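You operate a simulated robot arm through the tools that you are given. There is no shell and no other tool.

You are at the controls of a simulated robot arm. One attempt, no reset.

## Task
Put things in order on the top of the green bench. At the end: the white bulb stands on top of the blue dome; the red label clip (marked "HOLD") stands where the purple label clip (marked "HOLD") stood; the purple label clip stands where the orange module stood; the orange module is on the brown small closed carton; whatever was shut is shut again. Leave all else as you found it, and nothing knocked over.

The check looks at the end state, three seconds after you hand in, the way a careful person would. Anything else that was tipped, shoved, dropped, spilled or broken makes it a failure.

## Robot
A 7-joint arm with a two-finger gripper, fixed in place. Base frame: the origin is at the foot of the arm, x ahead of it, y to its left, z up; the work surface is at about z = 0. Lengths are in m, angles in degrees, forces in N, time in s.
With the tool pointing down near the work surface it reaches from about 0.16 to 0.38 m from the base axis. Its first joint turns from -72.0 to 72.0 degrees. Payload 0.6 kg.
The TCP is the grasp point between the finger pads, 0.022 m short of the fingertips. In the tool frame z runs along the fingers and y along their closing line. Largest opening 0.092 m; the body of the gripper starts 0.065 m behind the TCP.
Orientation is that of the tool frame in the base frame, as a unit quaternion [x, y, z, w]. With the fingers straight down and closing along the base's y, the tool's x points along the base's -x, its y along +y and its z along -z.

## Interface
- The arm moves only by the tool arm_command. Its argument "deltas" is a list of rows, each a list of 7 numbers: the turn, a rotation vector about the base's x, y, z in units of 6 degrees (1.0 is 6 degrees), then the shift along the base's x, y, z in units of 25 mm (1.0 is 25 mm), then the opening, from 0 (shut) to 1 (fully open). In form: [[rx, ry, rz, dx, dy, dz, grip], ...]. A call has 1 to 20 rows; each row shifts and turns the commanded pose from where the row before left it. A call with a number of a shift or a turn outside -1 to 1 is refused whole. A row lasts 0.2 s, in which the tool goes at most 0.05 m and 8.6 degrees; a call with a longer step from one row to the next is refused whole, and so is a gripper value outside its range. A pose out of reach is approached as far as the arm can. The call stops where the force on the tool passes 40 N (or 10 N more than at its start, if that is more) or the arm is blocked; 0.2 s more then pass. Each finger halts on what it meets, pressing with about 25 N; the grip force reading is that of the motor and also rises with nothing between the fingers. The clock runs only during rows and for 0.2 s after the last one: add rows that do not move to give the fingers time. It gives the time, the measured TCP pose, the force on the tool (base axes), the opening and the grip force at its end, in the units of the frame above (readings bear some noise), with the torque about the TCP (base axes, N m) and any sound that the robot's microphone picked up, and new pictures: "pictures" is both (left out), scene, wrist or none.
- Cameras (640 x 400 px; columns grow to the right, rows downward): "scene" is fixed at [0.0701, -0.2867, 0.399]; the picture's right is [0.61, -0.79, 0.00], its down [-0.48, -0.37, -0.80] and it looks along [0.63, 0.49, -0.60] (base axes); focal length 214 px, centre (320, 200). "wrist" rides on the gripper at [0.071, 0.019, -0.102] in the tool frame; the picture's right is [-0.26, 0.96, 0.00], its down [-0.75, -0.21, -0.62] and it looks along [-0.60, -0.16, 0.78] (tool axes); focal length 280 px, centre (320, 200). There is no depth. A picture from a camera that has moved, and an enlarged one, comes with that camera's place and axes in the base frame and with its lens.
- inspect(camera, box): a new picture of the part [left, top, right, bottom] of that camera's present view, enlarged. The clock stands still meanwhile.
- hand_in(): hands the job in; it is judged then, once.

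Nothing tells you positions but the pictures and the camera data. Unless the task says otherwise, let go and move clear before handing in.

The tools are called after ">>>" as a command line: name --pt "numbers of a row" for each row, then --argument value for the rest, lists and objects as JSON in quotes. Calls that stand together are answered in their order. arm_command: Moves the arm, as the interface text tells. Its arguments: {"type":"object","properties":{"deltas":{"type":"array","items":{"type":"array","items":{"type":"number"}}},"pictures":{"type":"string","enum":["both","scene","wrist","none"]}},"required":["deltas"]} The other tools are called the same way: inspect (camera, box) takes an enlarged picture of a part of a camera's view; hand_in () hands the job in.

At the start:

```text
t: 0.0
position: [0.234, -0.0572, 0.2721]
orientation: [0.0, 1.0, -0.001, 0.0]
force: [0.0, 0.5, 0.6]
wrist_torque: [0.0, -0.02, 0.01]
opening: 0.0921
grasp_force: 0.0
```

scene: 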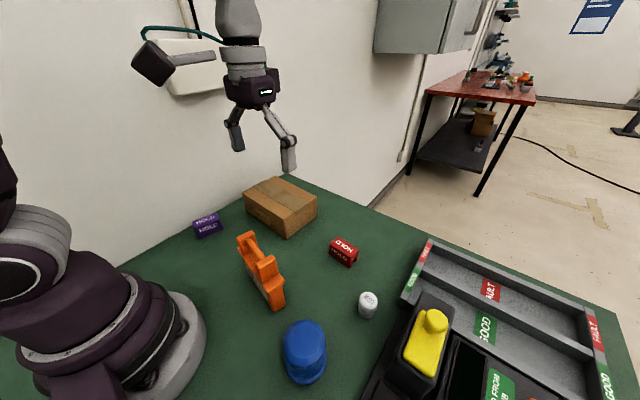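
wrist: 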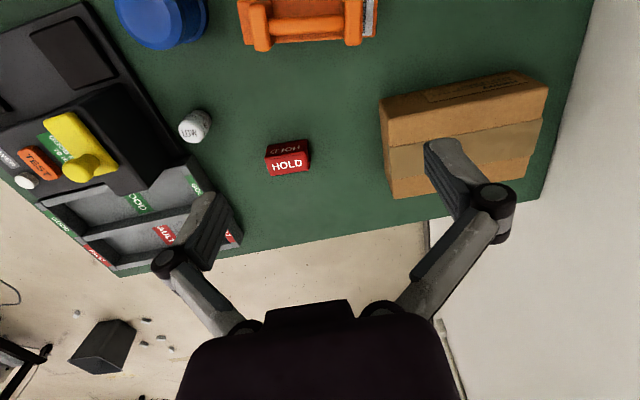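

I see a green bench with a purple clip, an orange module, a brown carton, a red clip, a white bulb, a blue dome and a test fixture. I'll look closer at these first.

>>> inspect --camera "scene" --box '[170, 160, 400, 304]'

>>> inspect --camera "scene" --box '[230, 250, 470, 400]'

>>> inspect --camera "wrist" --box '[100, 0, 420, 200]'

```text
2.78 times, centred on (285, 232) of scene
camera zoom: at [0.0701, -0.2867, 0.399], right [0.61, -0.79, 0.0], down [-0.48, -0.37, -0.8], along [0.63, 0.49, -0.6], focal length 596 px, centre (417, 111)
```

zoom: 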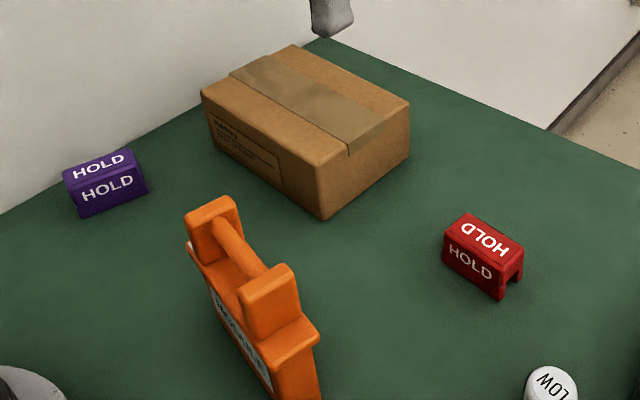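

```text
2.67 times, centred on (350, 325) of scene
camera zoom: at [0.0701, -0.2867, 0.399], right [0.61, -0.79, 0.0], down [-0.48, -0.37, -0.8], along [0.63, 0.49, -0.6], focal length 572 px, centre (240, -133)
```

zoom: 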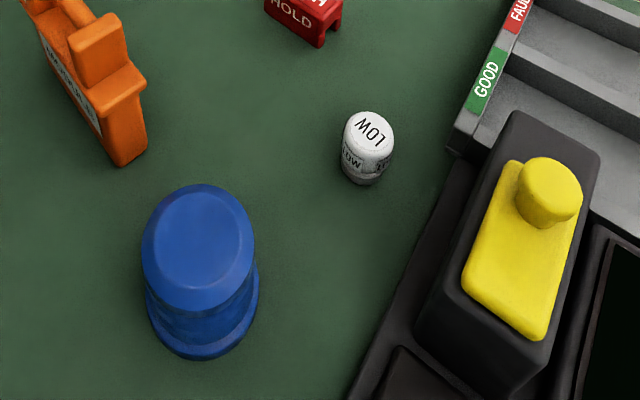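

```text
2.00 times, centred on (260, 100) of wrist
camera zoom: at [0.1631, -0.0393, 0.3726], right [0.26, 0.96, 0.0], down [0.75, -0.21, 0.62], along [0.6, -0.16, -0.78], focal length 561 px, centre (440, 400)
```

zoom: 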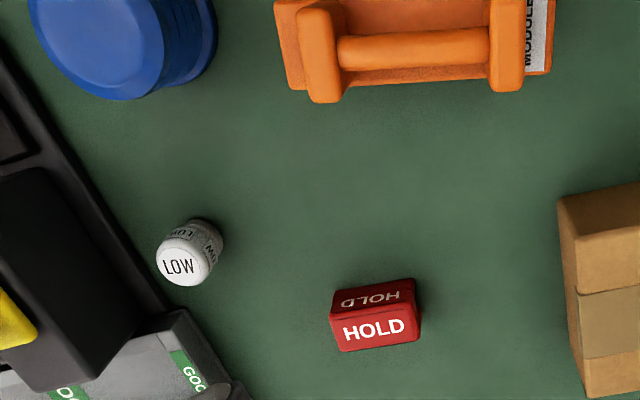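

The bench layout is roughly clear: the module lies along y near (0.19, -0.065) and the carton sits around (0.36, 0.08). I'll turn the tool 90° and look at the module and the other objects from closer in.

>>> arm_command --pt "0 0 1 -0.09 -0.328 -0.1 1" --pt "0 0 1 -0.09 -0.328 -0.1 1" --pt "0 0 1 -0.09 -0.328 -0.1 1" --pt "0 0 1 -0.09 -0.328 -0.1 1" --pt "0 0 1 -0.09 -0.328 -0.1 1" --pt "0 0 1 -0.09 -0.328 -0.1 1" --pt "0 0 1 -0.09 -0.328 -0.1 1" --pt "0 0 1 -0.09 -0.328 -0.1 1" --pt "0 0 1 -0.09 -0.328 -0.1 1" --pt "0 0 1 -0.09 -0.328 -0.1 1" --pt "0 0 1 -0.09 -0.328 -0.1 1" --pt "0 0 1 -0.09 -0.328 -0.1 1" --pt "0 0 1 -0.09 -0.328 -0.1 1" --pt "0 0 1 -0.09 -0.328 -0.1 1" --pt "0 0 1 -0.09 -0.328 -0.1 1"

```text
t: 3.2
position: [0.2004, -0.1818, 0.2328]
orientation: [0.707, -0.707, 0.0, 0.001]
force: [0.4, -0.8, -0.8]
wrist_torque: [-0.01, -0.02, -0.02]
opening: 0.0919
grasp_force: 0.0
camera wrist: at [0.1816, -0.2527, 0.3353], right [-0.97, 0.26, 0.0], down [0.2, 0.75, 0.63], along [0.16, 0.6, -0.78], focal length 280 px, centre (320, 200)
```

scene: 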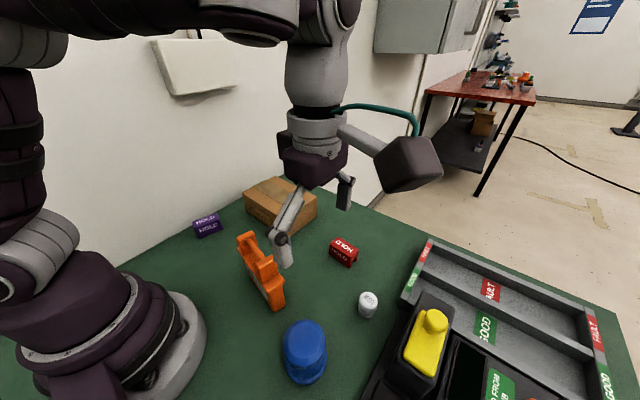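
wrist: 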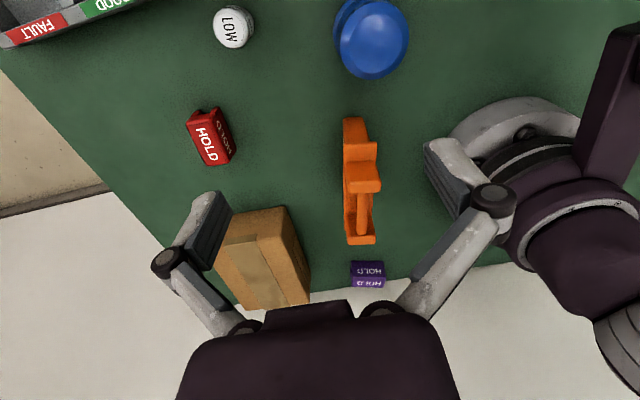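

This view shows all the objects at once. I'll enlarge the module, the clips, and the dome and bulb.

>>> inspect --camera "wrist" --box '[300, 100, 460, 200]'

>>> inspect --camera "wrist" --box '[290, 200, 450, 300]'

>>> inspect --camera "wrist" --box '[170, 0, 426, 160]'

>>> inspect --camera "wrist" --box '[180, 180, 340, 320]'

```text
4.00 times, centred on (380, 150) of wrist
camera zoom: at [0.1816, -0.2527, 0.3353], right [-0.97, 0.26, 0.0], down [0.2, 0.75, 0.63], along [0.16, 0.6, -0.78], focal length 1122 px, centre (80, 400)
```

zoom: 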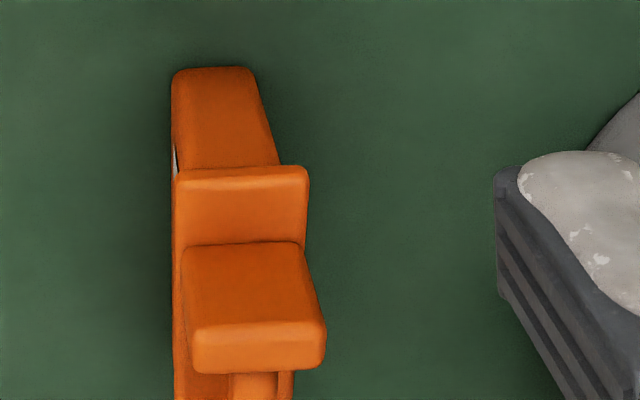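

```text
4.00 times, centred on (370, 250) of wrist
camera zoom: at [0.1816, -0.2527, 0.3353], right [-0.97, 0.26, 0.0], down [0.2, 0.75, 0.63], along [0.16, 0.6, -0.78], focal length 1122 px, centre (120, 0)
```

zoom: 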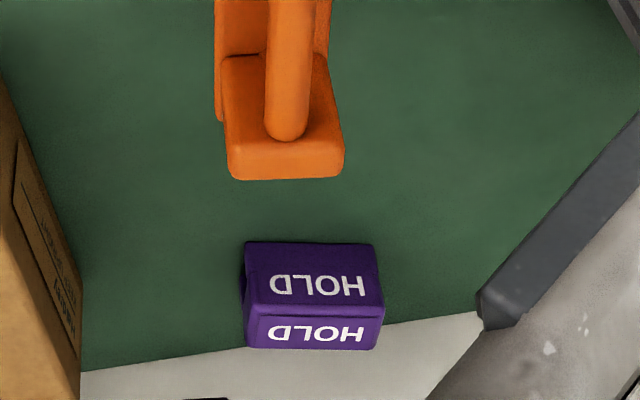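

```text
2.50 times, centred on (298, 80) of wrist
camera zoom: at [0.1816, -0.2527, 0.3353], right [-0.97, 0.26, 0.0], down [0.2, 0.75, 0.63], along [0.16, 0.6, -0.78], focal length 701 px, centre (375, 500)
```

zoom: 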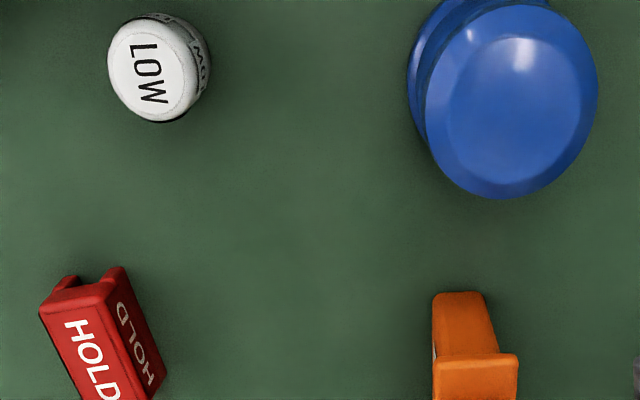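

```text
2.86 times, centred on (260, 250) of wrist
camera zoom: at [0.1816, -0.2527, 0.3353], right [-0.97, 0.26, 0.0], down [0.2, 0.75, 0.63], along [0.16, 0.6, -0.78], focal length 801 px, centre (491, 57)
```

zoom: 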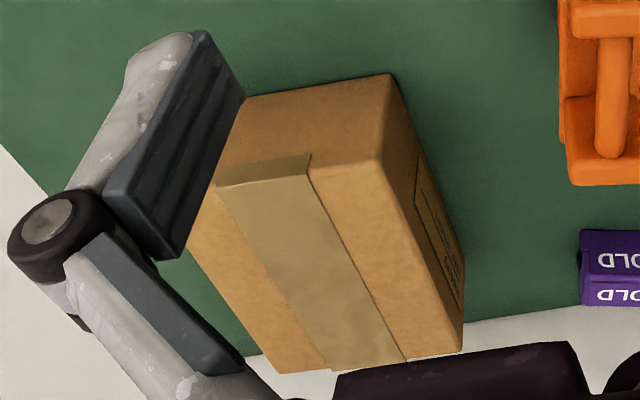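

The module seems to be a tall block of about 0.13 m, with two posts and a bar handle. I need better magnified views of it to fix the heights.

>>> inspect --camera "scene" --box '[220, 220, 316, 320]'

>>> inspect --camera "wrist" --box '[320, 105, 416, 255]'

>>> inspect --camera "scene" --box '[170, 200, 250, 250]'

>>> inspect --camera "scene" --box '[260, 280, 420, 390]'

```text
4.00 times, centred on (268, 270) of scene
camera zoom: at [0.0701, -0.2867, 0.399], right [0.61, -0.79, 0.0], down [-0.48, -0.37, -0.8], along [0.63, 0.49, -0.6], focal length 858 px, centre (528, -80)
```

zoom: 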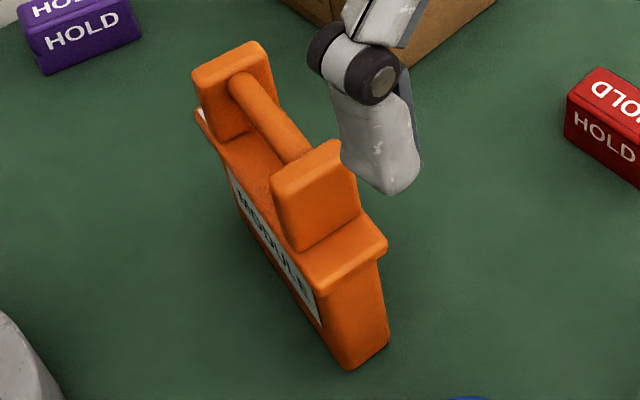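

```text
2.67 times, centred on (368, 180) of wrist
camera zoom: at [0.1816, -0.2527, 0.3353], right [-0.97, 0.26, 0.0], down [0.2, 0.75, 0.63], along [0.16, 0.6, -0.78], focal length 748 px, centre (192, 253)
```

zoom: 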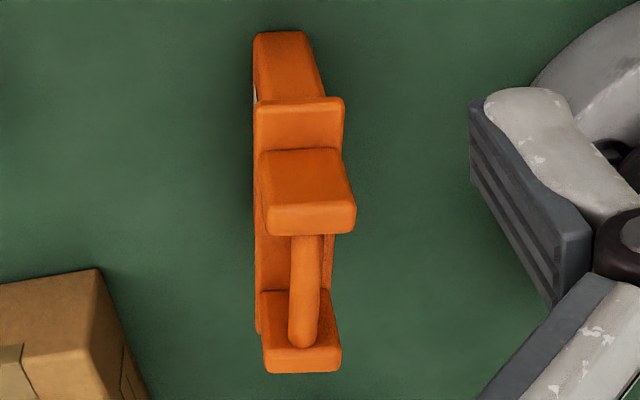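

```text
8.00 times, centred on (210, 225) of scene
camera zoom: at [0.0701, -0.2867, 0.399], right [0.61, -0.79, 0.0], down [-0.48, -0.37, -0.8], along [0.63, 0.49, -0.6], focal length 1716 px, centre (1200, 0)
```

zoom: 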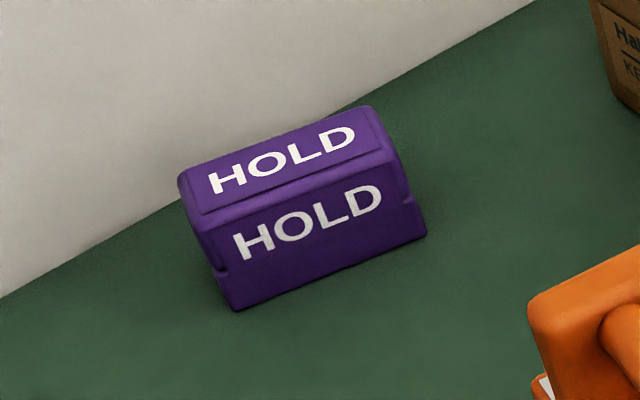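

```text
3.64 times, centred on (340, 335) of scene
camera zoom: at [0.0701, -0.2867, 0.399], right [0.61, -0.79, 0.0], down [-0.48, -0.37, -0.8], along [0.63, 0.49, -0.6], focal length 780 px, centre (247, -291)
```

zoom: 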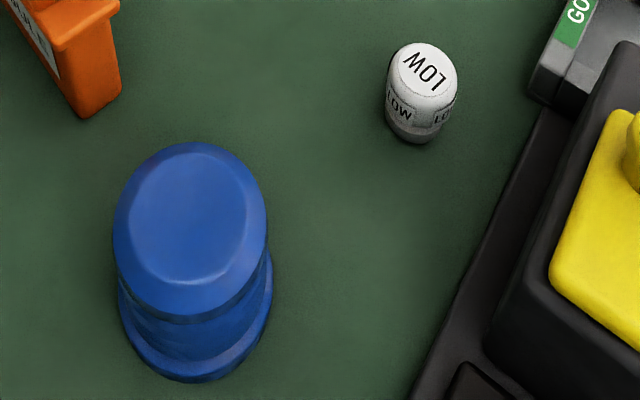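

Triangulating the two views puts the module's bar handle at about (0.189, -0.066, 0.12), with the flange at z≈0.083 and the yaw about 13° off y. I'll hover above the bar and check the alignment.

>>> arm_command --pt "0 0 -0.361 -0.083 0.778 -0.13 1" --pt "0 0 -0.361 -0.083 0.778 -0.13 1" --pt "0 0 -0.361 -0.083 0.778 -0.13 1" --pt "0 0 -0.361 -0.083 0.778 -0.13 1" --pt "0 0 -0.361 -0.083 0.778 -0.13 1" --pt "0 0 -0.361 -0.083 0.778 -0.13 1" --pt "0 0 0 0 0 0 1"

```text
t: 4.8
position: [0.1861, -0.0663, 0.2167]
orientation: [-0.621, 0.784, 0.0, 0.0]
force: [0.6, -0.3, -0.2]
wrist_torque: [0.02, -0.03, -0.01]
opening: 0.0919
grasp_force: 0.1
camera wrist: at [0.1514, -0.1301, 0.3177], right [-0.88, 0.47, 0.0], down [0.37, 0.69, 0.63], along [0.3, 0.55, -0.78], focal length 280 px, centre (320, 200)
```

scene: 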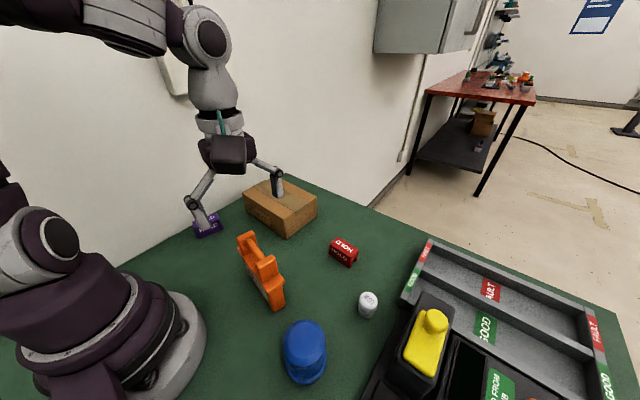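
wrist: 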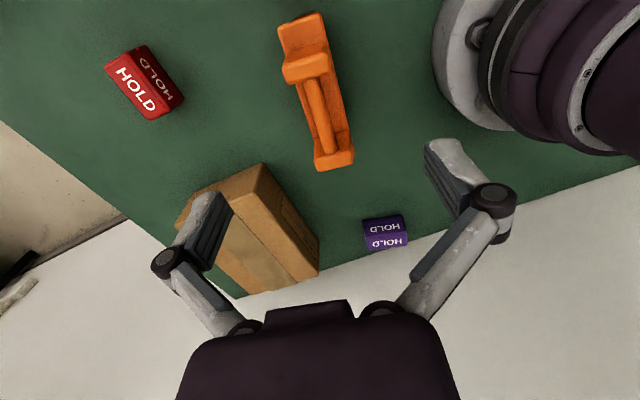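

>>> inspect --camera "wrist" --box '[240, 0, 400, 180]'

>>> inspect --camera "wrist" --box '[170, 150, 420, 300]'

```text
2.22 times, centred on (320, 90) of wrist
camera zoom: at [0.1514, -0.1301, 0.3177], right [-0.88, 0.47, 0.0], down [0.37, 0.69, 0.63], along [0.3, 0.55, -0.78], focal length 623 px, centre (320, 444)
```

zoom: 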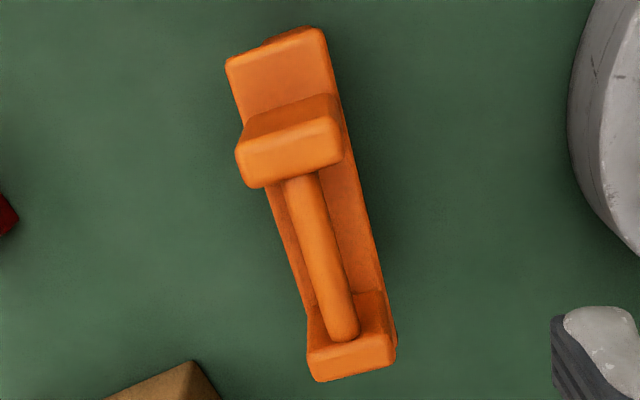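

```text
2.56 times, centred on (295, 225) of wrist
camera zoom: at [0.1514, -0.1301, 0.3177], right [-0.88, 0.47, 0.0], down [0.37, 0.69, 0.63], along [0.3, 0.55, -0.78], focal length 718 px, centre (384, 136)
```

zoom: 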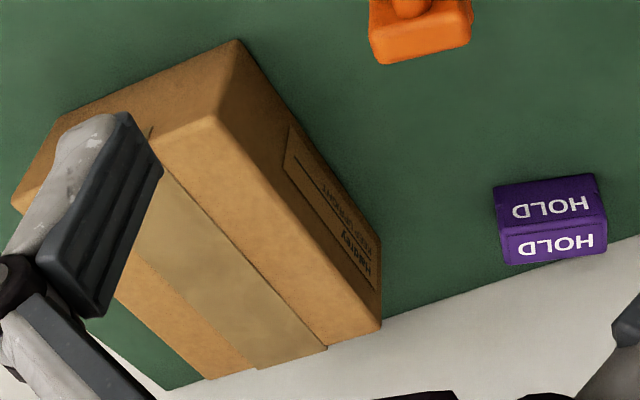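

Refined, the bar centre is about (0.188, -0.060), its top is near z=0.122 and its yaw is about 12°. I'll descend to straddle the bar with the fingers partly open.

>>> arm_command --pt "0 0 0.1 0.05 0.15 0 0.6" --pt "0 0 0.1 0.05 0.15 -0.4 0.6" --pt "0 0 0 0 0 -0.6 0.6" --pt "0 0 0 0 0 -0.7 0.6" --pt "0 0 0 0 0 -0.7 0.6" --pt "0 0 0 0 0 0 0.6"

```text
t: 6.2
position: [0.1909, -0.0572, 0.1561]
orientation: [-0.631, 0.776, 0.0, 0.0]
force: [-0.3, -1.0, 0.3]
wrist_torque: [-0.02, 0.01, 0.01]
opening: 0.0551
grasp_force: 0.1
camera wrist: at [0.1568, -0.1229, 0.2577], right [-0.89, 0.45, 0.0], down [0.35, 0.7, 0.62], along [0.28, 0.56, -0.78], focal length 280 px, centre (320, 200)
```

scene: 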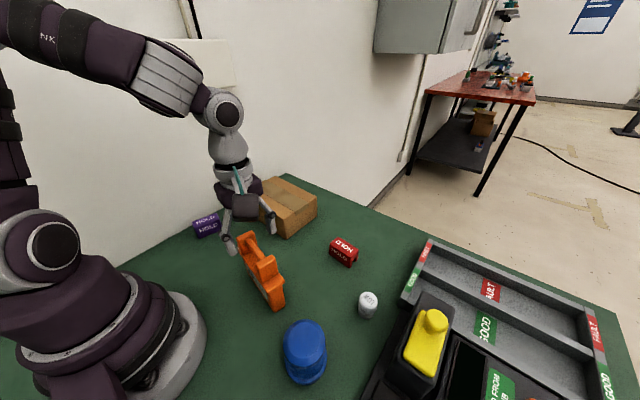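
wrist: 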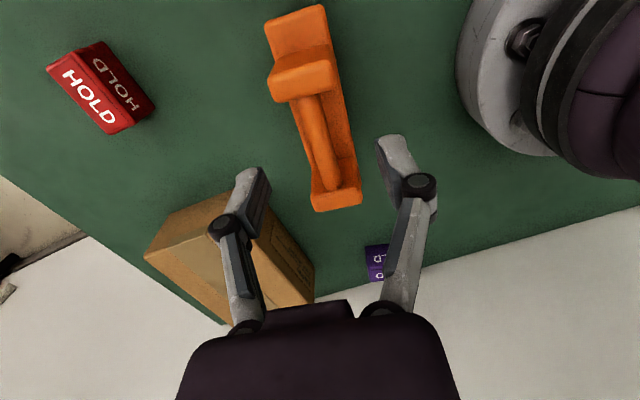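

The bar is centred between the fingers in the wrist view. I'll descend the last 43 mm and close.

>>> arm_command --pt "0 0 0 0 0 -0.6 0.6" --pt "0 0 0 0 0 -0.6 0.6" --pt "0 0 0 0 0 -0.5 0.6" --pt "0 0 0 0 0 0 0.6" --pictures "both"

```text
t: 7.2
position: [0.192, -0.0578, 0.1126]
orientation: [-0.63, 0.777, 0.001, 0.0]
force: [0.0, -0.2, -0.6]
wrist_torque: [0.0, 0.02, 0.01]
opening: 0.055
grasp_force: 0.0
camera wrist: at [0.1574, -0.123, 0.2141], right [-0.89, 0.45, 0.0], down [0.36, 0.7, 0.62], along [0.28, 0.56, -0.78], focal length 280 px, centre (320, 200)
```

scene: 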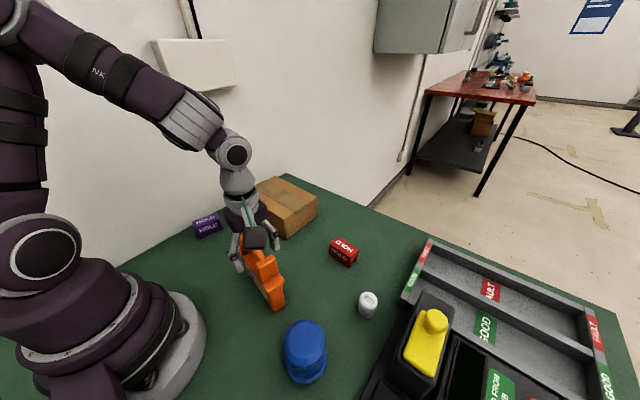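
wrist: 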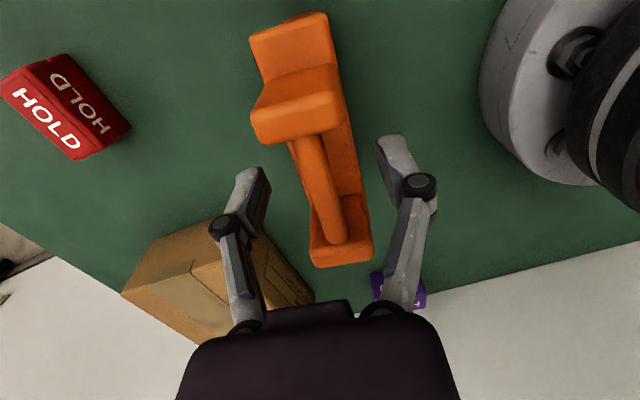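

>>> arm_command --pt "0 0 0 0 0 0 0.4" --pt "0 0 0 0 0 0 0.2" --pt "0 0 0 0 0 0 0.05" --pt "0 0 0 0 0 0 0" --pt "0 0 0 0 0 0 0"

```text
t: 8.4
position: [0.1913, -0.0566, 0.1122]
orientation: [-0.63, 0.777, 0.0, 0.0]
force: [-0.8, 0.5, 0.0]
wrist_torque: [-0.03, 0.02, 0.02]
opening: 0.0102
grasp_force: 24.5
camera wrist: at [0.1574, -0.123, 0.2143], right [-0.89, 0.45, 0.0], down [0.36, 0.7, 0.62], along [0.28, 0.56, -0.78], focal length 280 px, centre (320, 200)
```

scene: 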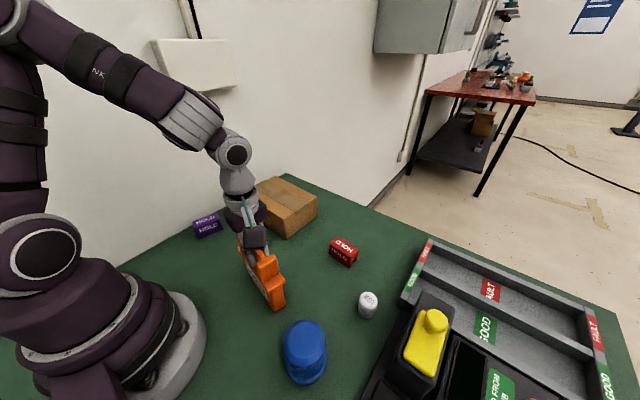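
wrist: 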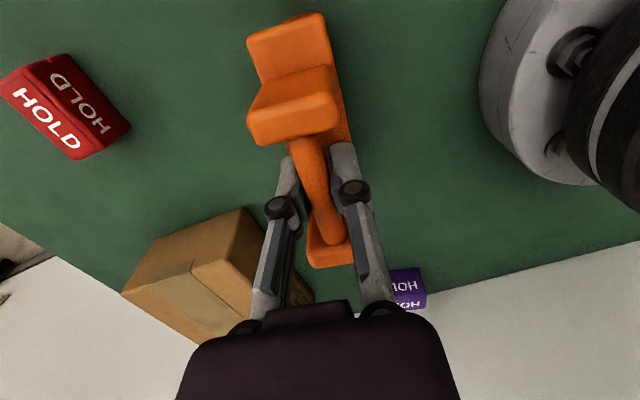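

I have the bar, with 24.5 N on an opening of 10 mm. I'll lift straight up gently and check.

>>> arm_command --pt "0 0 0 0 0 0.2 0" --pt "0 0 0 0 0 0.4 0" --pt "0 0 0 0 0 0.6 0" --pt "0 0 0 0 0 0.8 0" --pt "0 0 0 0 0 0.8 0" --pt "0 0 0 0 0 0.8 0" --pt "0 0 0 0 0 0.7 0" --pt "0 0 0 0 0 0 0"

```text
t: 10.2
position: [0.1924, -0.0557, 0.2224]
orientation: [-0.63, 0.776, 0.0, 0.0]
force: [-1.2, 1.2, -2.5]
wrist_torque: [-0.02, 0.0, -0.01]
opening: 0.0101
grasp_force: 25.3
camera wrist: at [0.1578, -0.1212, 0.3234], right [-0.89, 0.45, 0.0], down [0.36, 0.69, 0.63], along [0.28, 0.56, -0.78], focal length 280 px, centre (320, 200)
```

scene: 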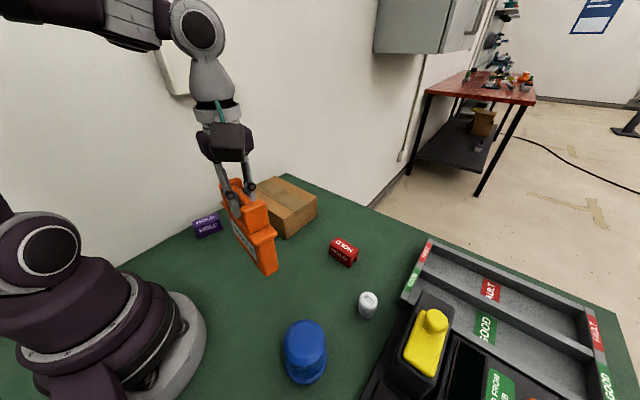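
wrist: 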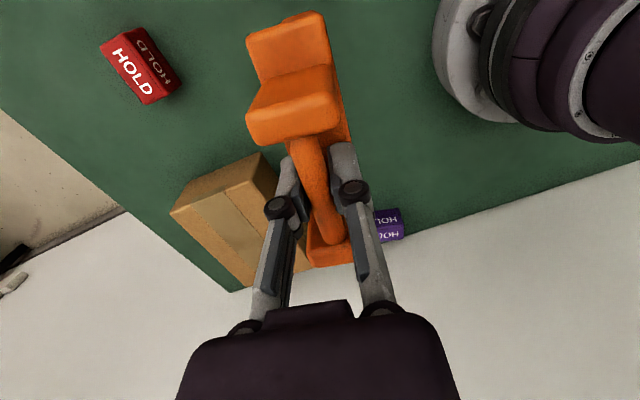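

The module hangs level, with its bottom at z≈0.11. I'll carry it over the carton centre at about (0.352, 0.077) and square it to the carton.

>>> arm_command --pt "0 0 0.2 0.3 0.25 0 0" --pt "0 0 0.2 0.65 0.54 0 0" --pt "0 0 0.2 0.65 0.54 0 0" --pt "0 0 0.2 0.65 0.54 0 0" --pt "0 0 0.2 0.65 0.54 0 0" --pt "0 0 0.2 0.65 0.54 0 0" --pt "0 0 0.2 0.65 0.54 0 0" --pt "0 0 0.2 0.65 0.54 0 0" --pt "0 0 0.2 0.65 0.54 0 0" --pt "0 0 0.2 0.65 0.54 0 0" --pt "0 0 0 0.3 0.25 0 0" --pt "0 0 0 0 0 0 0"

>>> inspect --camera "scene" --box '[190, 130, 350, 250]'

```text
t: 12.8
position: [0.3446, 0.07, 0.2199]
orientation: [0.708, -0.706, 0.0, 0.0]
force: [0.0, 0.1, -3.3]
wrist_torque: [0.02, -0.02, 0.0]
opening: 0.0102
grasp_force: 24.7
out of reach, approached as far as the arm can: row 11
camera wrist: at [0.3244, -0.0002, 0.3217], right [-0.97, 0.26, 0.0], down [0.2, 0.75, 0.63], along [0.16, 0.6, -0.78], focal length 280 px, centre (320, 200)
```

scene: 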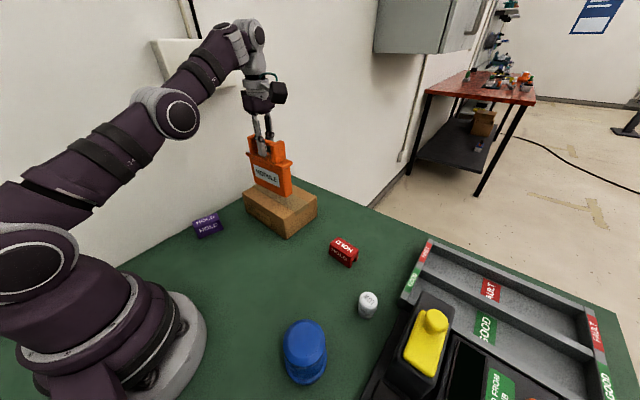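
wrist: 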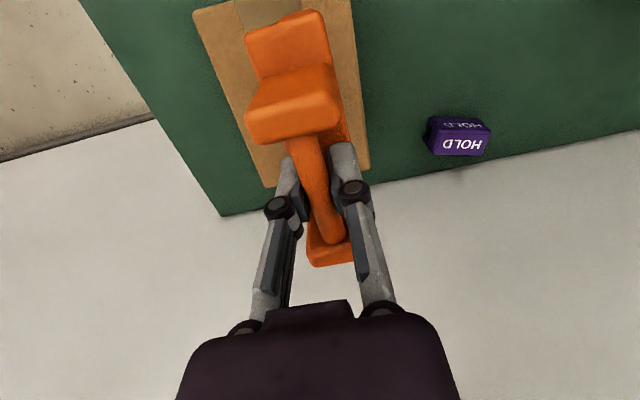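

```text
3.33 times, centred on (270, 190) of scene
camera zoom: at [0.0701, -0.2867, 0.399], right [0.61, -0.79, 0.0], down [-0.48, -0.37, -0.8], along [0.63, 0.49, -0.6], focal length 715 px, centre (487, 233)
```

zoom: 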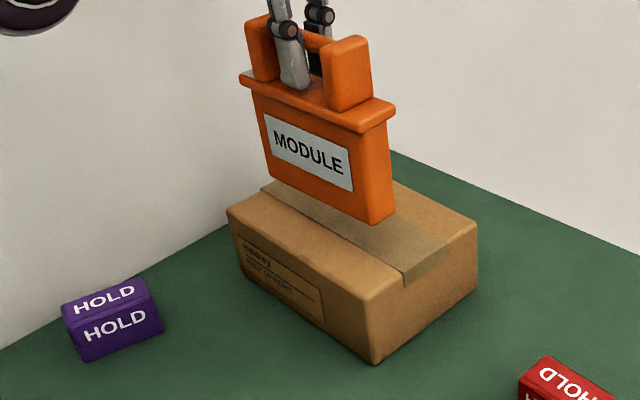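

The module is above the carton, within the reach limit, and its footprint lies well inside the carton top. I'll pull back slightly and lower to just above the top.

>>> arm_command --pt "0 0 0 -0.1 -0.05 0 0" --pt "0 0 0 -0.1 -0.05 -0.2 0" --pt "0 0 0 0 0 -0.4 0" --pt "0 0 0 0 0 -0.3 0" --pt "0 0 0 0 0 -0.2 0" --pt "0 0 0 0 0 0 0" --pictures "scene"

>>> inspect --camera "scene" --box '[200, 130, 360, 250]'

```text
t: 14.2
position: [0.3404, 0.067, 0.1946]
orientation: [0.707, -0.707, 0.0, -0.001]
force: [0.3, 0.0, -2.4]
wrist_torque: [-0.01, 0.01, -0.01]
opening: 0.01
grasp_force: 25.1
out of reach, approached as far as the arm can: row 3
```

scene: 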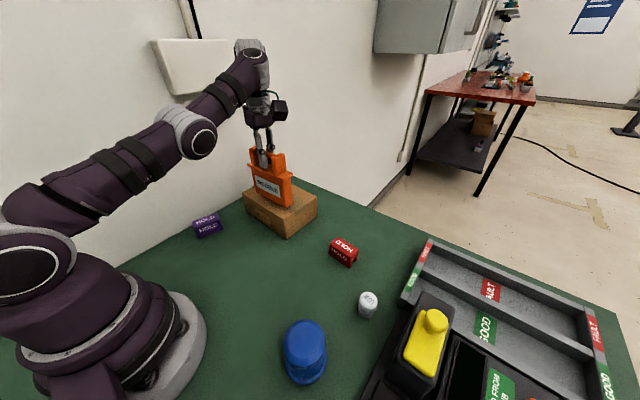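

```text
3.33 times, centred on (280, 190) of scene
camera zoom: at [0.0701, -0.2867, 0.399], right [0.61, -0.79, 0.0], down [-0.48, -0.37, -0.8], along [0.63, 0.49, -0.6], focal length 715 px, centre (453, 233)
```

zoom: 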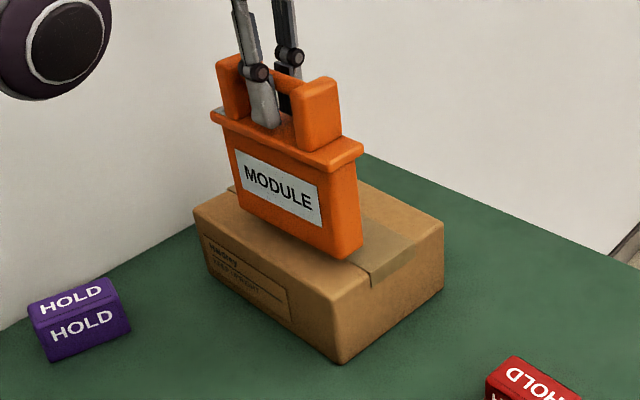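

It is about 12 mm above the top and near the reach limit. I'll draw in a few millimetres so the pose is fully reachable before touchdown.

>>> arm_command --pt "0 0 0 -0.2 -0.2 0 0" --pt "0 0 0 0 0 0 0" --pt "0 0 0 0 0 0 0" --pictures "none"

```text
t: 15.0
position: [0.3341, 0.0637, 0.1949]
orientation: [0.707, -0.707, 0.0, 0.0]
force: [0.6, -0.2, -3.6]
wrist_torque: [-0.01, -0.02, 0.02]
opening: 0.0099
grasp_force: 25.4
```

>>> arm_command --pt "0 0 0 0 0 -0.15 0" --pt "0 0 0 0 0 -0.15 0" --pt "0 0 0 0 0 0 0" --pictures "none"

```text
t: 15.8
position: [0.334, 0.0634, 0.1887]
orientation: [0.708, -0.706, 0.0, 0.0]
force: [-0.5, 0.0, -2.3]
wrist_torque: [0.0, 0.0, 0.0]
opening: 0.01
grasp_force: 25.0
```

>>> arm_command --pt "0 0 0 0 0 -0.12 0" --pt "0 0 0 0 0 -0.12 0" --pt "0 0 0 0 0 0 0" --pictures "scene"

>>> inspect --camera "scene" --box '[220, 150, 340, 250]'

```text
t: 16.6
position: [0.3343, 0.0628, 0.1819]
orientation: [0.708, -0.706, 0.002, 0.0]
force: [0.2, -4.0, 10.7]
wrist_torque: [0.37, 0.03, -0.01]
opening: 0.0103
grasp_force: 24.5
```

scene: 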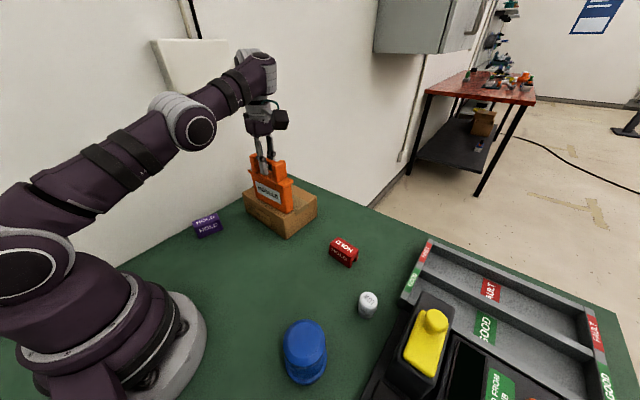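

```text
4.00 times, centred on (280, 200) of scene
camera zoom: at [0.07, -0.2867, 0.399], right [0.61, -0.79, 0.0], down [-0.48, -0.37, -0.8], along [0.63, 0.49, -0.6], focal length 858 px, centre (480, 200)
```

zoom: 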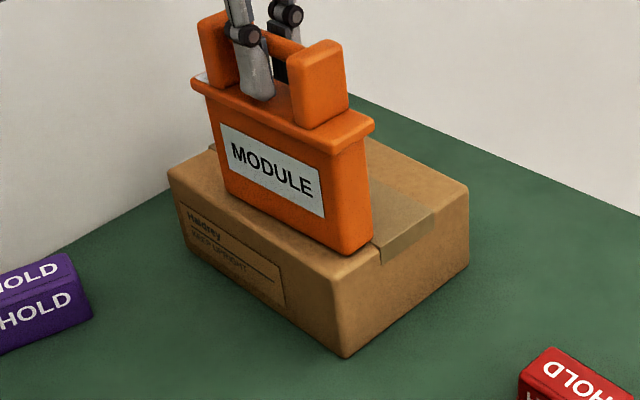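

It touched down (about 13 N), but the module's near end is close to the carton's -y edge. I'll lift it 7 mm, shift 20 mm toward +y to centre it, and set it down again more gently.

>>> arm_command --pt "0 0 0 0 0 0.15 0" --pt "0 0 0 0 0 0.15 0" --pt "0 0 0 -0.03 0.27 0 0" --pt "0 0 0 -0.03 0.27 0 0" --pt "0 0 0 -0.03 0.27 0 0" --pt "0 0 0 0 0 0 0" --pt "0 0 0 0 0 0 0" --pictures "scene"

>>> inspect --camera "scene" --box '[220, 150, 340, 250]'

```text
t: 18.2
position: [0.3317, 0.0822, 0.1885]
orientation: [0.707, -0.707, -0.001, 0.0]
force: [0.1, -0.5, -2.9]
wrist_torque: [0.03, -0.01, -0.02]
opening: 0.0104
grasp_force: 25.0
```

scene: 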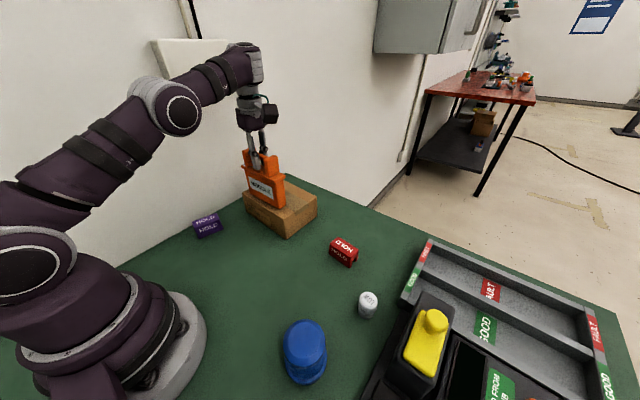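

```text
4.00 times, centred on (280, 200) of scene
camera zoom: at [0.0701, -0.2867, 0.399], right [0.61, -0.79, 0.0], down [-0.48, -0.37, -0.8], along [0.63, 0.49, -0.6], focal length 858 px, centre (480, 200)
```

zoom: 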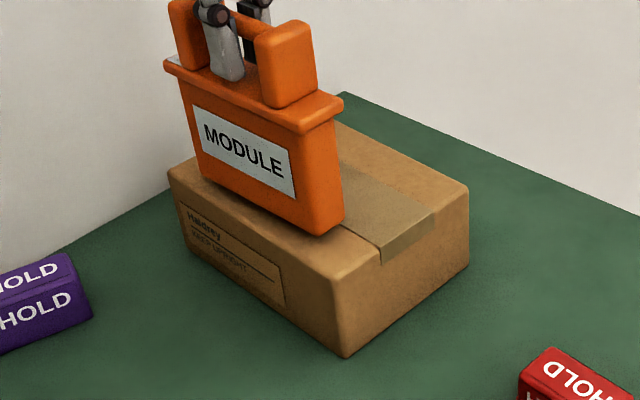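

>>> arm_command --pt "0 0 0 0 0 -0.1 0" --pt "0 0 0 0 0 -0.08 0" --pt "0 0 0 0 0 0 0" --pictures "none"

```text
t: 19.0
position: [0.3324, 0.0818, 0.1858]
orientation: [-0.707, 0.707, 0.0, 0.0]
force: [0.4, 0.9, -2.8]
wrist_torque: [0.02, 0.0, 0.0]
opening: 0.0101
grasp_force: 25.0
```

>>> arm_command --pt "0 0 0 0 0 -0.06 0" --pt "0 0 0 0 0 0 0" --pictures "none"

```text
t: 19.6
position: [0.3331, 0.084, 0.185]
orientation: [0.708, -0.707, 0.0, 0.001]
force: [0.1, -1.1, -2.5]
wrist_torque: [0.01, -0.01, 0.01]
opening: 0.0103
grasp_force: 25.1
```

>>> arm_command --pt "0 0 0 0 0 -0.06 0" --pt "0 0 0 0 0 0 0" --pictures "none"

```text
t: 20.2
position: [0.333, 0.083, 0.1839]
orientation: [0.708, -0.706, -0.001, 0.0]
force: [-0.3, -0.4, -3.3]
wrist_torque: [0.02, -0.03, -0.04]
opening: 0.0104
grasp_force: 25.3
```

>>> arm_command --pt "0 0 0 0 0 -0.05 0" --pt "0 0 0 0 0 0 0" --pictures "none"

```text
t: 20.8
position: [0.332, 0.0825, 0.1826]
orientation: [0.708, -0.706, 0.0, 0.0]
force: [-0.2, -2.4, 13.8]
wrist_torque: [0.64, 0.01, 0.02]
opening: 0.0107
grasp_force: 24.3
```

It is in contact at the +y end first, from a tiny sag. I'll ease off slightly, then open slowly so it settles flat.

>>> arm_command --pt "0 0 0 0 0 0.02 0" --pt "0 0 0 0 0 0 0.12" --pt "0 0 0 0 0 0 0.16" --pt "0 0 0 0 0 0 0.22" --pt "0 0 0 0 0 0 0.3" --pt "0 0 0 0 0 0 0.3"

>>> inspect --camera "scene" --box '[220, 150, 340, 250]'

```text
t: 22.2
position: [0.3343, 0.0828, 0.1814]
orientation: [0.708, -0.706, 0.0, 0.0]
force: [0.5, 0.2, -0.1]
wrist_torque: [0.0, 0.0, 0.02]
opening: 0.0274
grasp_force: 0.1
camera wrist: at [0.3126, 0.0119, 0.2834], right [-0.97, 0.26, 0.0], down [0.2, 0.75, 0.62], along [0.16, 0.6, -0.78], focal length 280 px, centre (320, 200)
```

scene: 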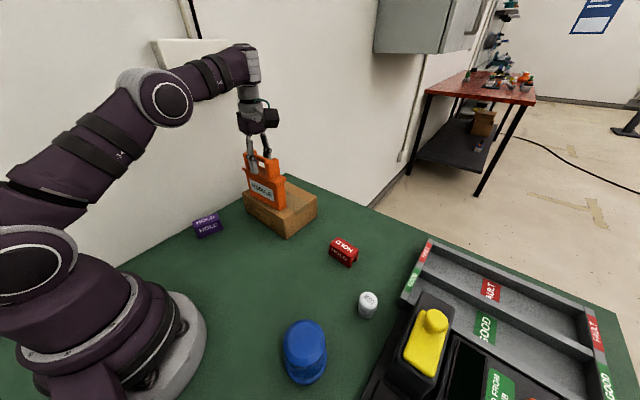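
wrist: 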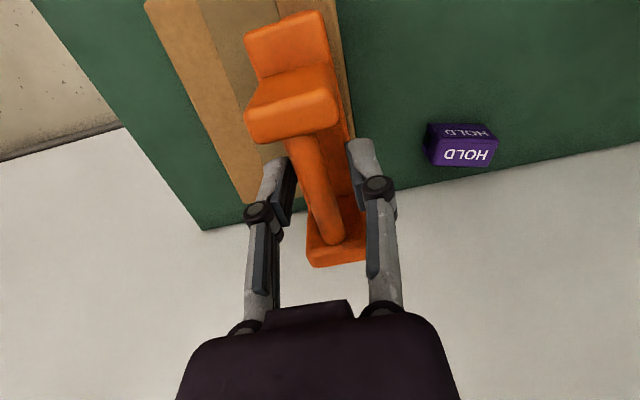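

```text
4.00 times, centred on (280, 200) of scene
camera zoom: at [0.0701, -0.2867, 0.399], right [0.61, -0.79, 0.0], down [-0.48, -0.37, -0.8], along [0.63, 0.49, -0.6], focal length 858 px, centre (480, 200)
```

zoom: 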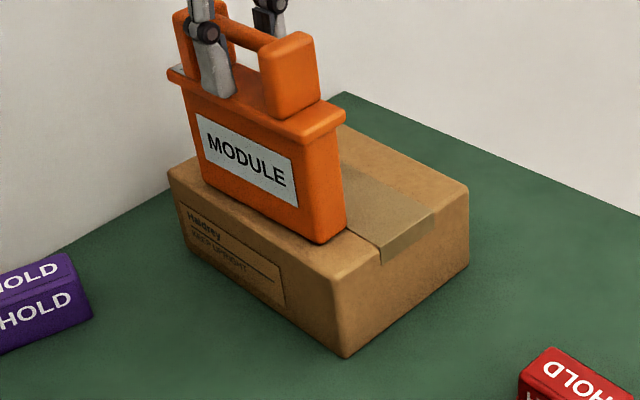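

The module stands flat on the carton. I'll withdraw straight up, then turn and go hover above the purple clip.

>>> arm_command --pt "0 0 0 0 0 0.3 0.3" --pt "0 0 0 0 0 0.6 0.35" --pt "0 0 0 0 0 1 0.35" --pt "0 0 0 -0.1 0 1 0.35" --pt "0 0 0 -0.2 0 1 0.4" --pictures "scene"

>>> arm_command --pt "0 0 -0.99 -0.276 0.217 -0.15 0.6" --pt "0 0 -0.99 -0.276 0.217 -0.15 0.8" --pt "0 0 -0.99 -0.276 0.217 -0.15 0.8" --pt "0 0 -0.99 -0.276 0.217 -0.15 0.8" --pt "0 0 -0.99 -0.276 0.217 -0.15 0.8" --pt "0 0 -0.99 -0.276 0.217 -0.15 0.8" --pt "0 0 -0.99 -0.276 0.217 -0.15 0.8" --pt "0 0 -0.99 -0.276 0.217 -0.15 0.8" --pt "0 0 -0.99 -0.276 0.217 -0.15 0.8" --pt "0 0 -0.99 -0.276 0.217 -0.15 0.8" --pt "0 0 -0.99 -0.276 0.217 -0.15 0.8" --pt "0 0 -0.99 -0.276 0.217 -0.15 0.8" --pt "0 0 -0.99 -0.276 0.217 -0.15 0.8" --pt "0 0 -0.99 -0.276 0.217 -0.15 0.8" --pt "0 0 -0.99 -0.276 0.217 -0.15 0.8" --pt "0 0 -0.99 -0.276 0.217 -0.15 0.8" --pt "0 0 -0.99 -0.276 0.217 -0.15 0.8" --pt "0 0 -0.99 -0.276 0.217 -0.15 0.8" --pt "0 0 0 0 0 0 0.8"

```text
t: 23.4
position: [0.3211, 0.0756, 0.2597]
orientation: [0.708, -0.707, 0.0, 0.0]
force: [0.1, -0.8, 0.0]
wrist_torque: [0.0, 0.01, -0.01]
opening: 0.0369
grasp_force: 0.0
out of reach, approached as far as the arm can: row 4, 5
```

scene: 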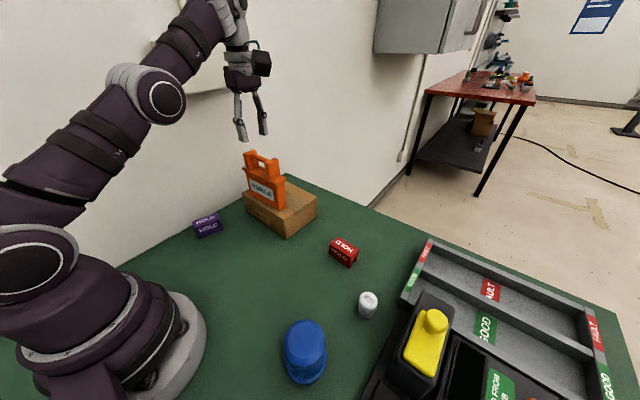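

```text
t: 27.4
position: [0.1952, 0.174, 0.1941]
orientation: [0.147, 0.989, 0.0, 0.0]
force: [1.1, 0.7, 0.3]
wrist_torque: [0.01, 0.01, 0.02]
opening: 0.0738
grasp_force: 0.0
camera wrist: at [0.1323, 0.2124, 0.2954], right [0.53, 0.85, 0.0], down [0.66, -0.41, 0.62], along [0.53, -0.33, -0.78], focal length 280 px, centre (320, 200)
```

scene: 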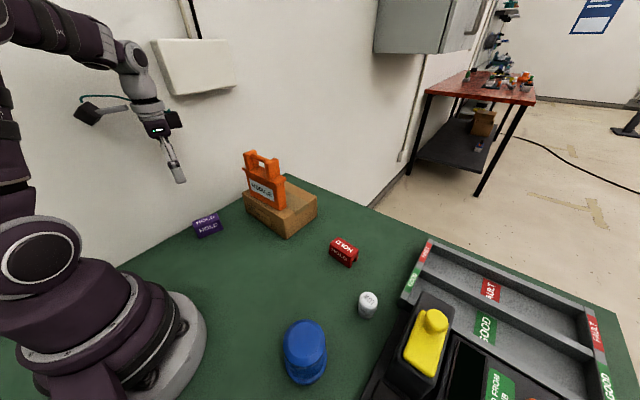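
wrist: 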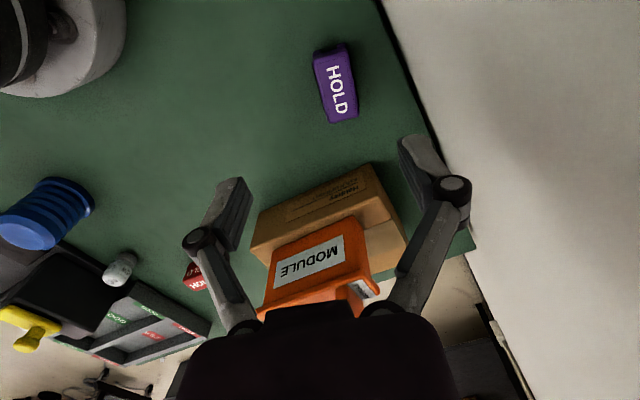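

I'm above the purple clip, and the wall/edge is at y≈0.247. I'll zoom in to measure the clip.

>>> inspect --camera "wrist" --box '[280, 20, 400, 140]'

>>> inspect --camera "scene" --box '[180, 200, 240, 245]'

```text
3.33 times, centred on (340, 80) of wrist
camera zoom: at [0.1323, 0.2124, 0.2954], right [0.53, 0.85, 0.0], down [0.66, -0.41, 0.62], along [0.53, -0.33, -0.78], focal length 935 px, centre (253, 600)
```

zoom: 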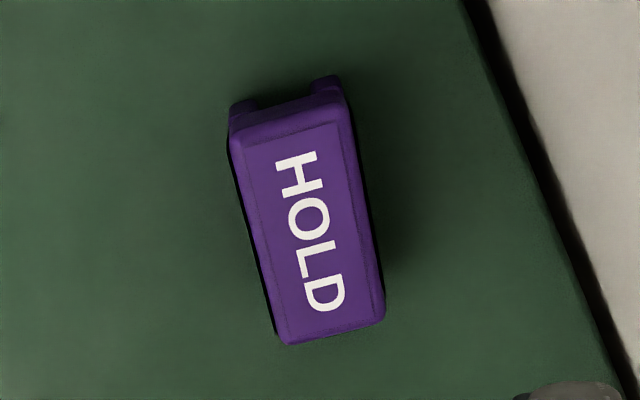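

```text
8.89 times, centred on (210, 222) of scene
camera zoom: at [0.0701, -0.2867, 0.399], right [0.61, -0.79, 0.0], down [-0.48, -0.37, -0.8], along [0.63, 0.49, -0.6], focal length 1906 px, centre (1298, 0)
```

zoom: 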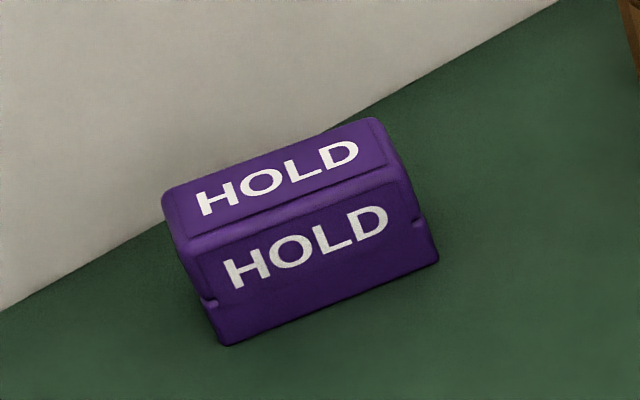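

The purple clip measures about 57×30×33 mm, centre (0.210, 0.184), yaw -17°. I'll centre over it and descend partway to check.

>>> arm_command --pt "0 0 0 0.3 0.2 0 0.65" --pt "0 0 0 0.3 0.2 -0.4 0.65" --pt "0 0 0 0 0 -0.8 0.65" --pt "0 0 0 0 0 -0.8 0.65" --pt "0 0 0 0 0 -0.8 0.65" --pt "0 0 0 0 0 -0.8 0.65" --pt "0 0 0 0 0 0 0.65" --pictures "wrist"

>>> inspect --camera "wrist" --box '[220, 40, 420, 240]'

```text
t: 29.0
position: [0.21, 0.1823, 0.1051]
orientation: [0.146, 0.989, 0.0, 0.0]
force: [0.2, -0.6, 0.1]
wrist_torque: [0.04, 0.0, 0.0]
opening: 0.0596
grasp_force: 0.1
camera wrist: at [0.1469, 0.221, 0.2067], right [0.53, 0.85, 0.0], down [0.66, -0.41, 0.62], along [0.53, -0.33, -0.78], focal length 280 px, centre (320, 200)
```

wrist: 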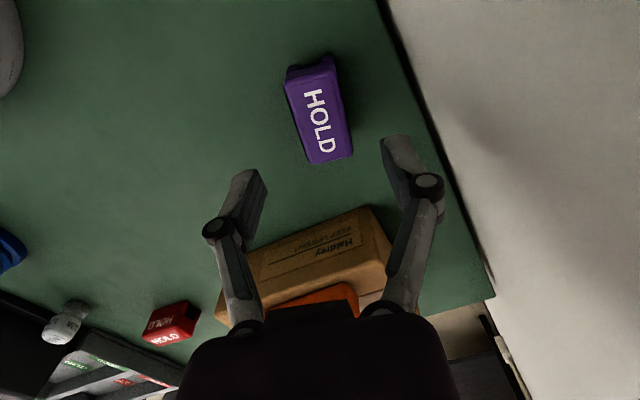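

```text
2.00 times, centred on (320, 140) of wrist
camera zoom: at [0.1469, 0.221, 0.2067], right [0.53, 0.85, 0.0], down [0.66, -0.41, 0.62], along [0.53, -0.33, -0.78], focal length 561 px, centre (320, 320)
```

zoom: 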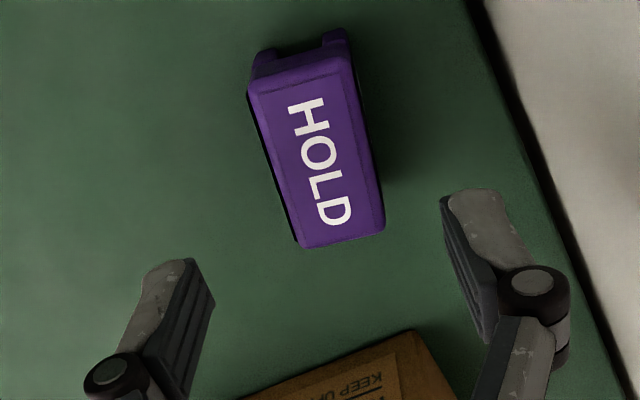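

The clip is centred and aligned. I'll descend and close on it.

>>> arm_command --pt "0 0 0 0 0 -0.7 0.65" --pt "0 0 0 0 0 -0.7 0.65" --pt "0 0 0 0 0 -0.7 0.65" --pt "0 0 0 0 0 -0.6 0.65" --pt "0 0 0 0 0 -0.35 0.65" --pt "0 0 0 0 0 0 0.65" --pt "0 0 0 0 0 0 0.5" --pt "0 0 0 0 0 0 0.35" --pt "0 0 0 0 0 0 0.25" --pt "0 0 0 0 0 0 0.15" --pt "0 0 0 0 0 0 0.15"

```text
t: 31.4
position: [0.2118, 0.1831, 0.0277]
orientation: [0.146, 0.989, 0.0, 0.0]
force: [0.2, -0.7, 1.9]
wrist_torque: [-0.01, -0.01, 0.01]
opening: 0.0313
grasp_force: 25.0
camera wrist: at [0.1492, 0.2211, 0.1288], right [0.53, 0.85, 0.0], down [0.66, -0.41, 0.63], along [0.53, -0.33, -0.78], focal length 280 px, centre (320, 200)
```

scene: 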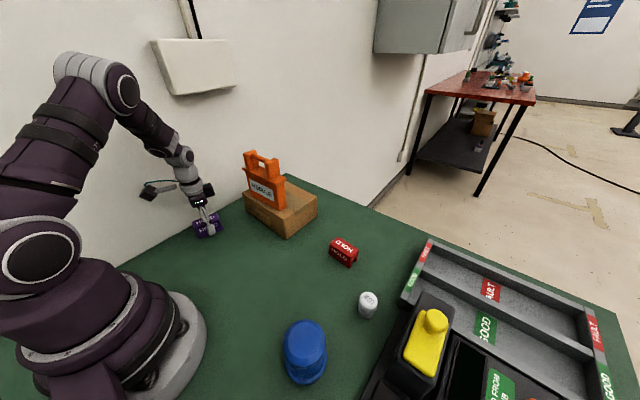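
wrist: 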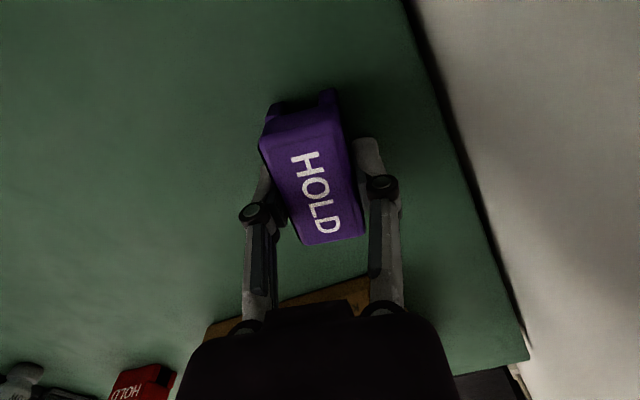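

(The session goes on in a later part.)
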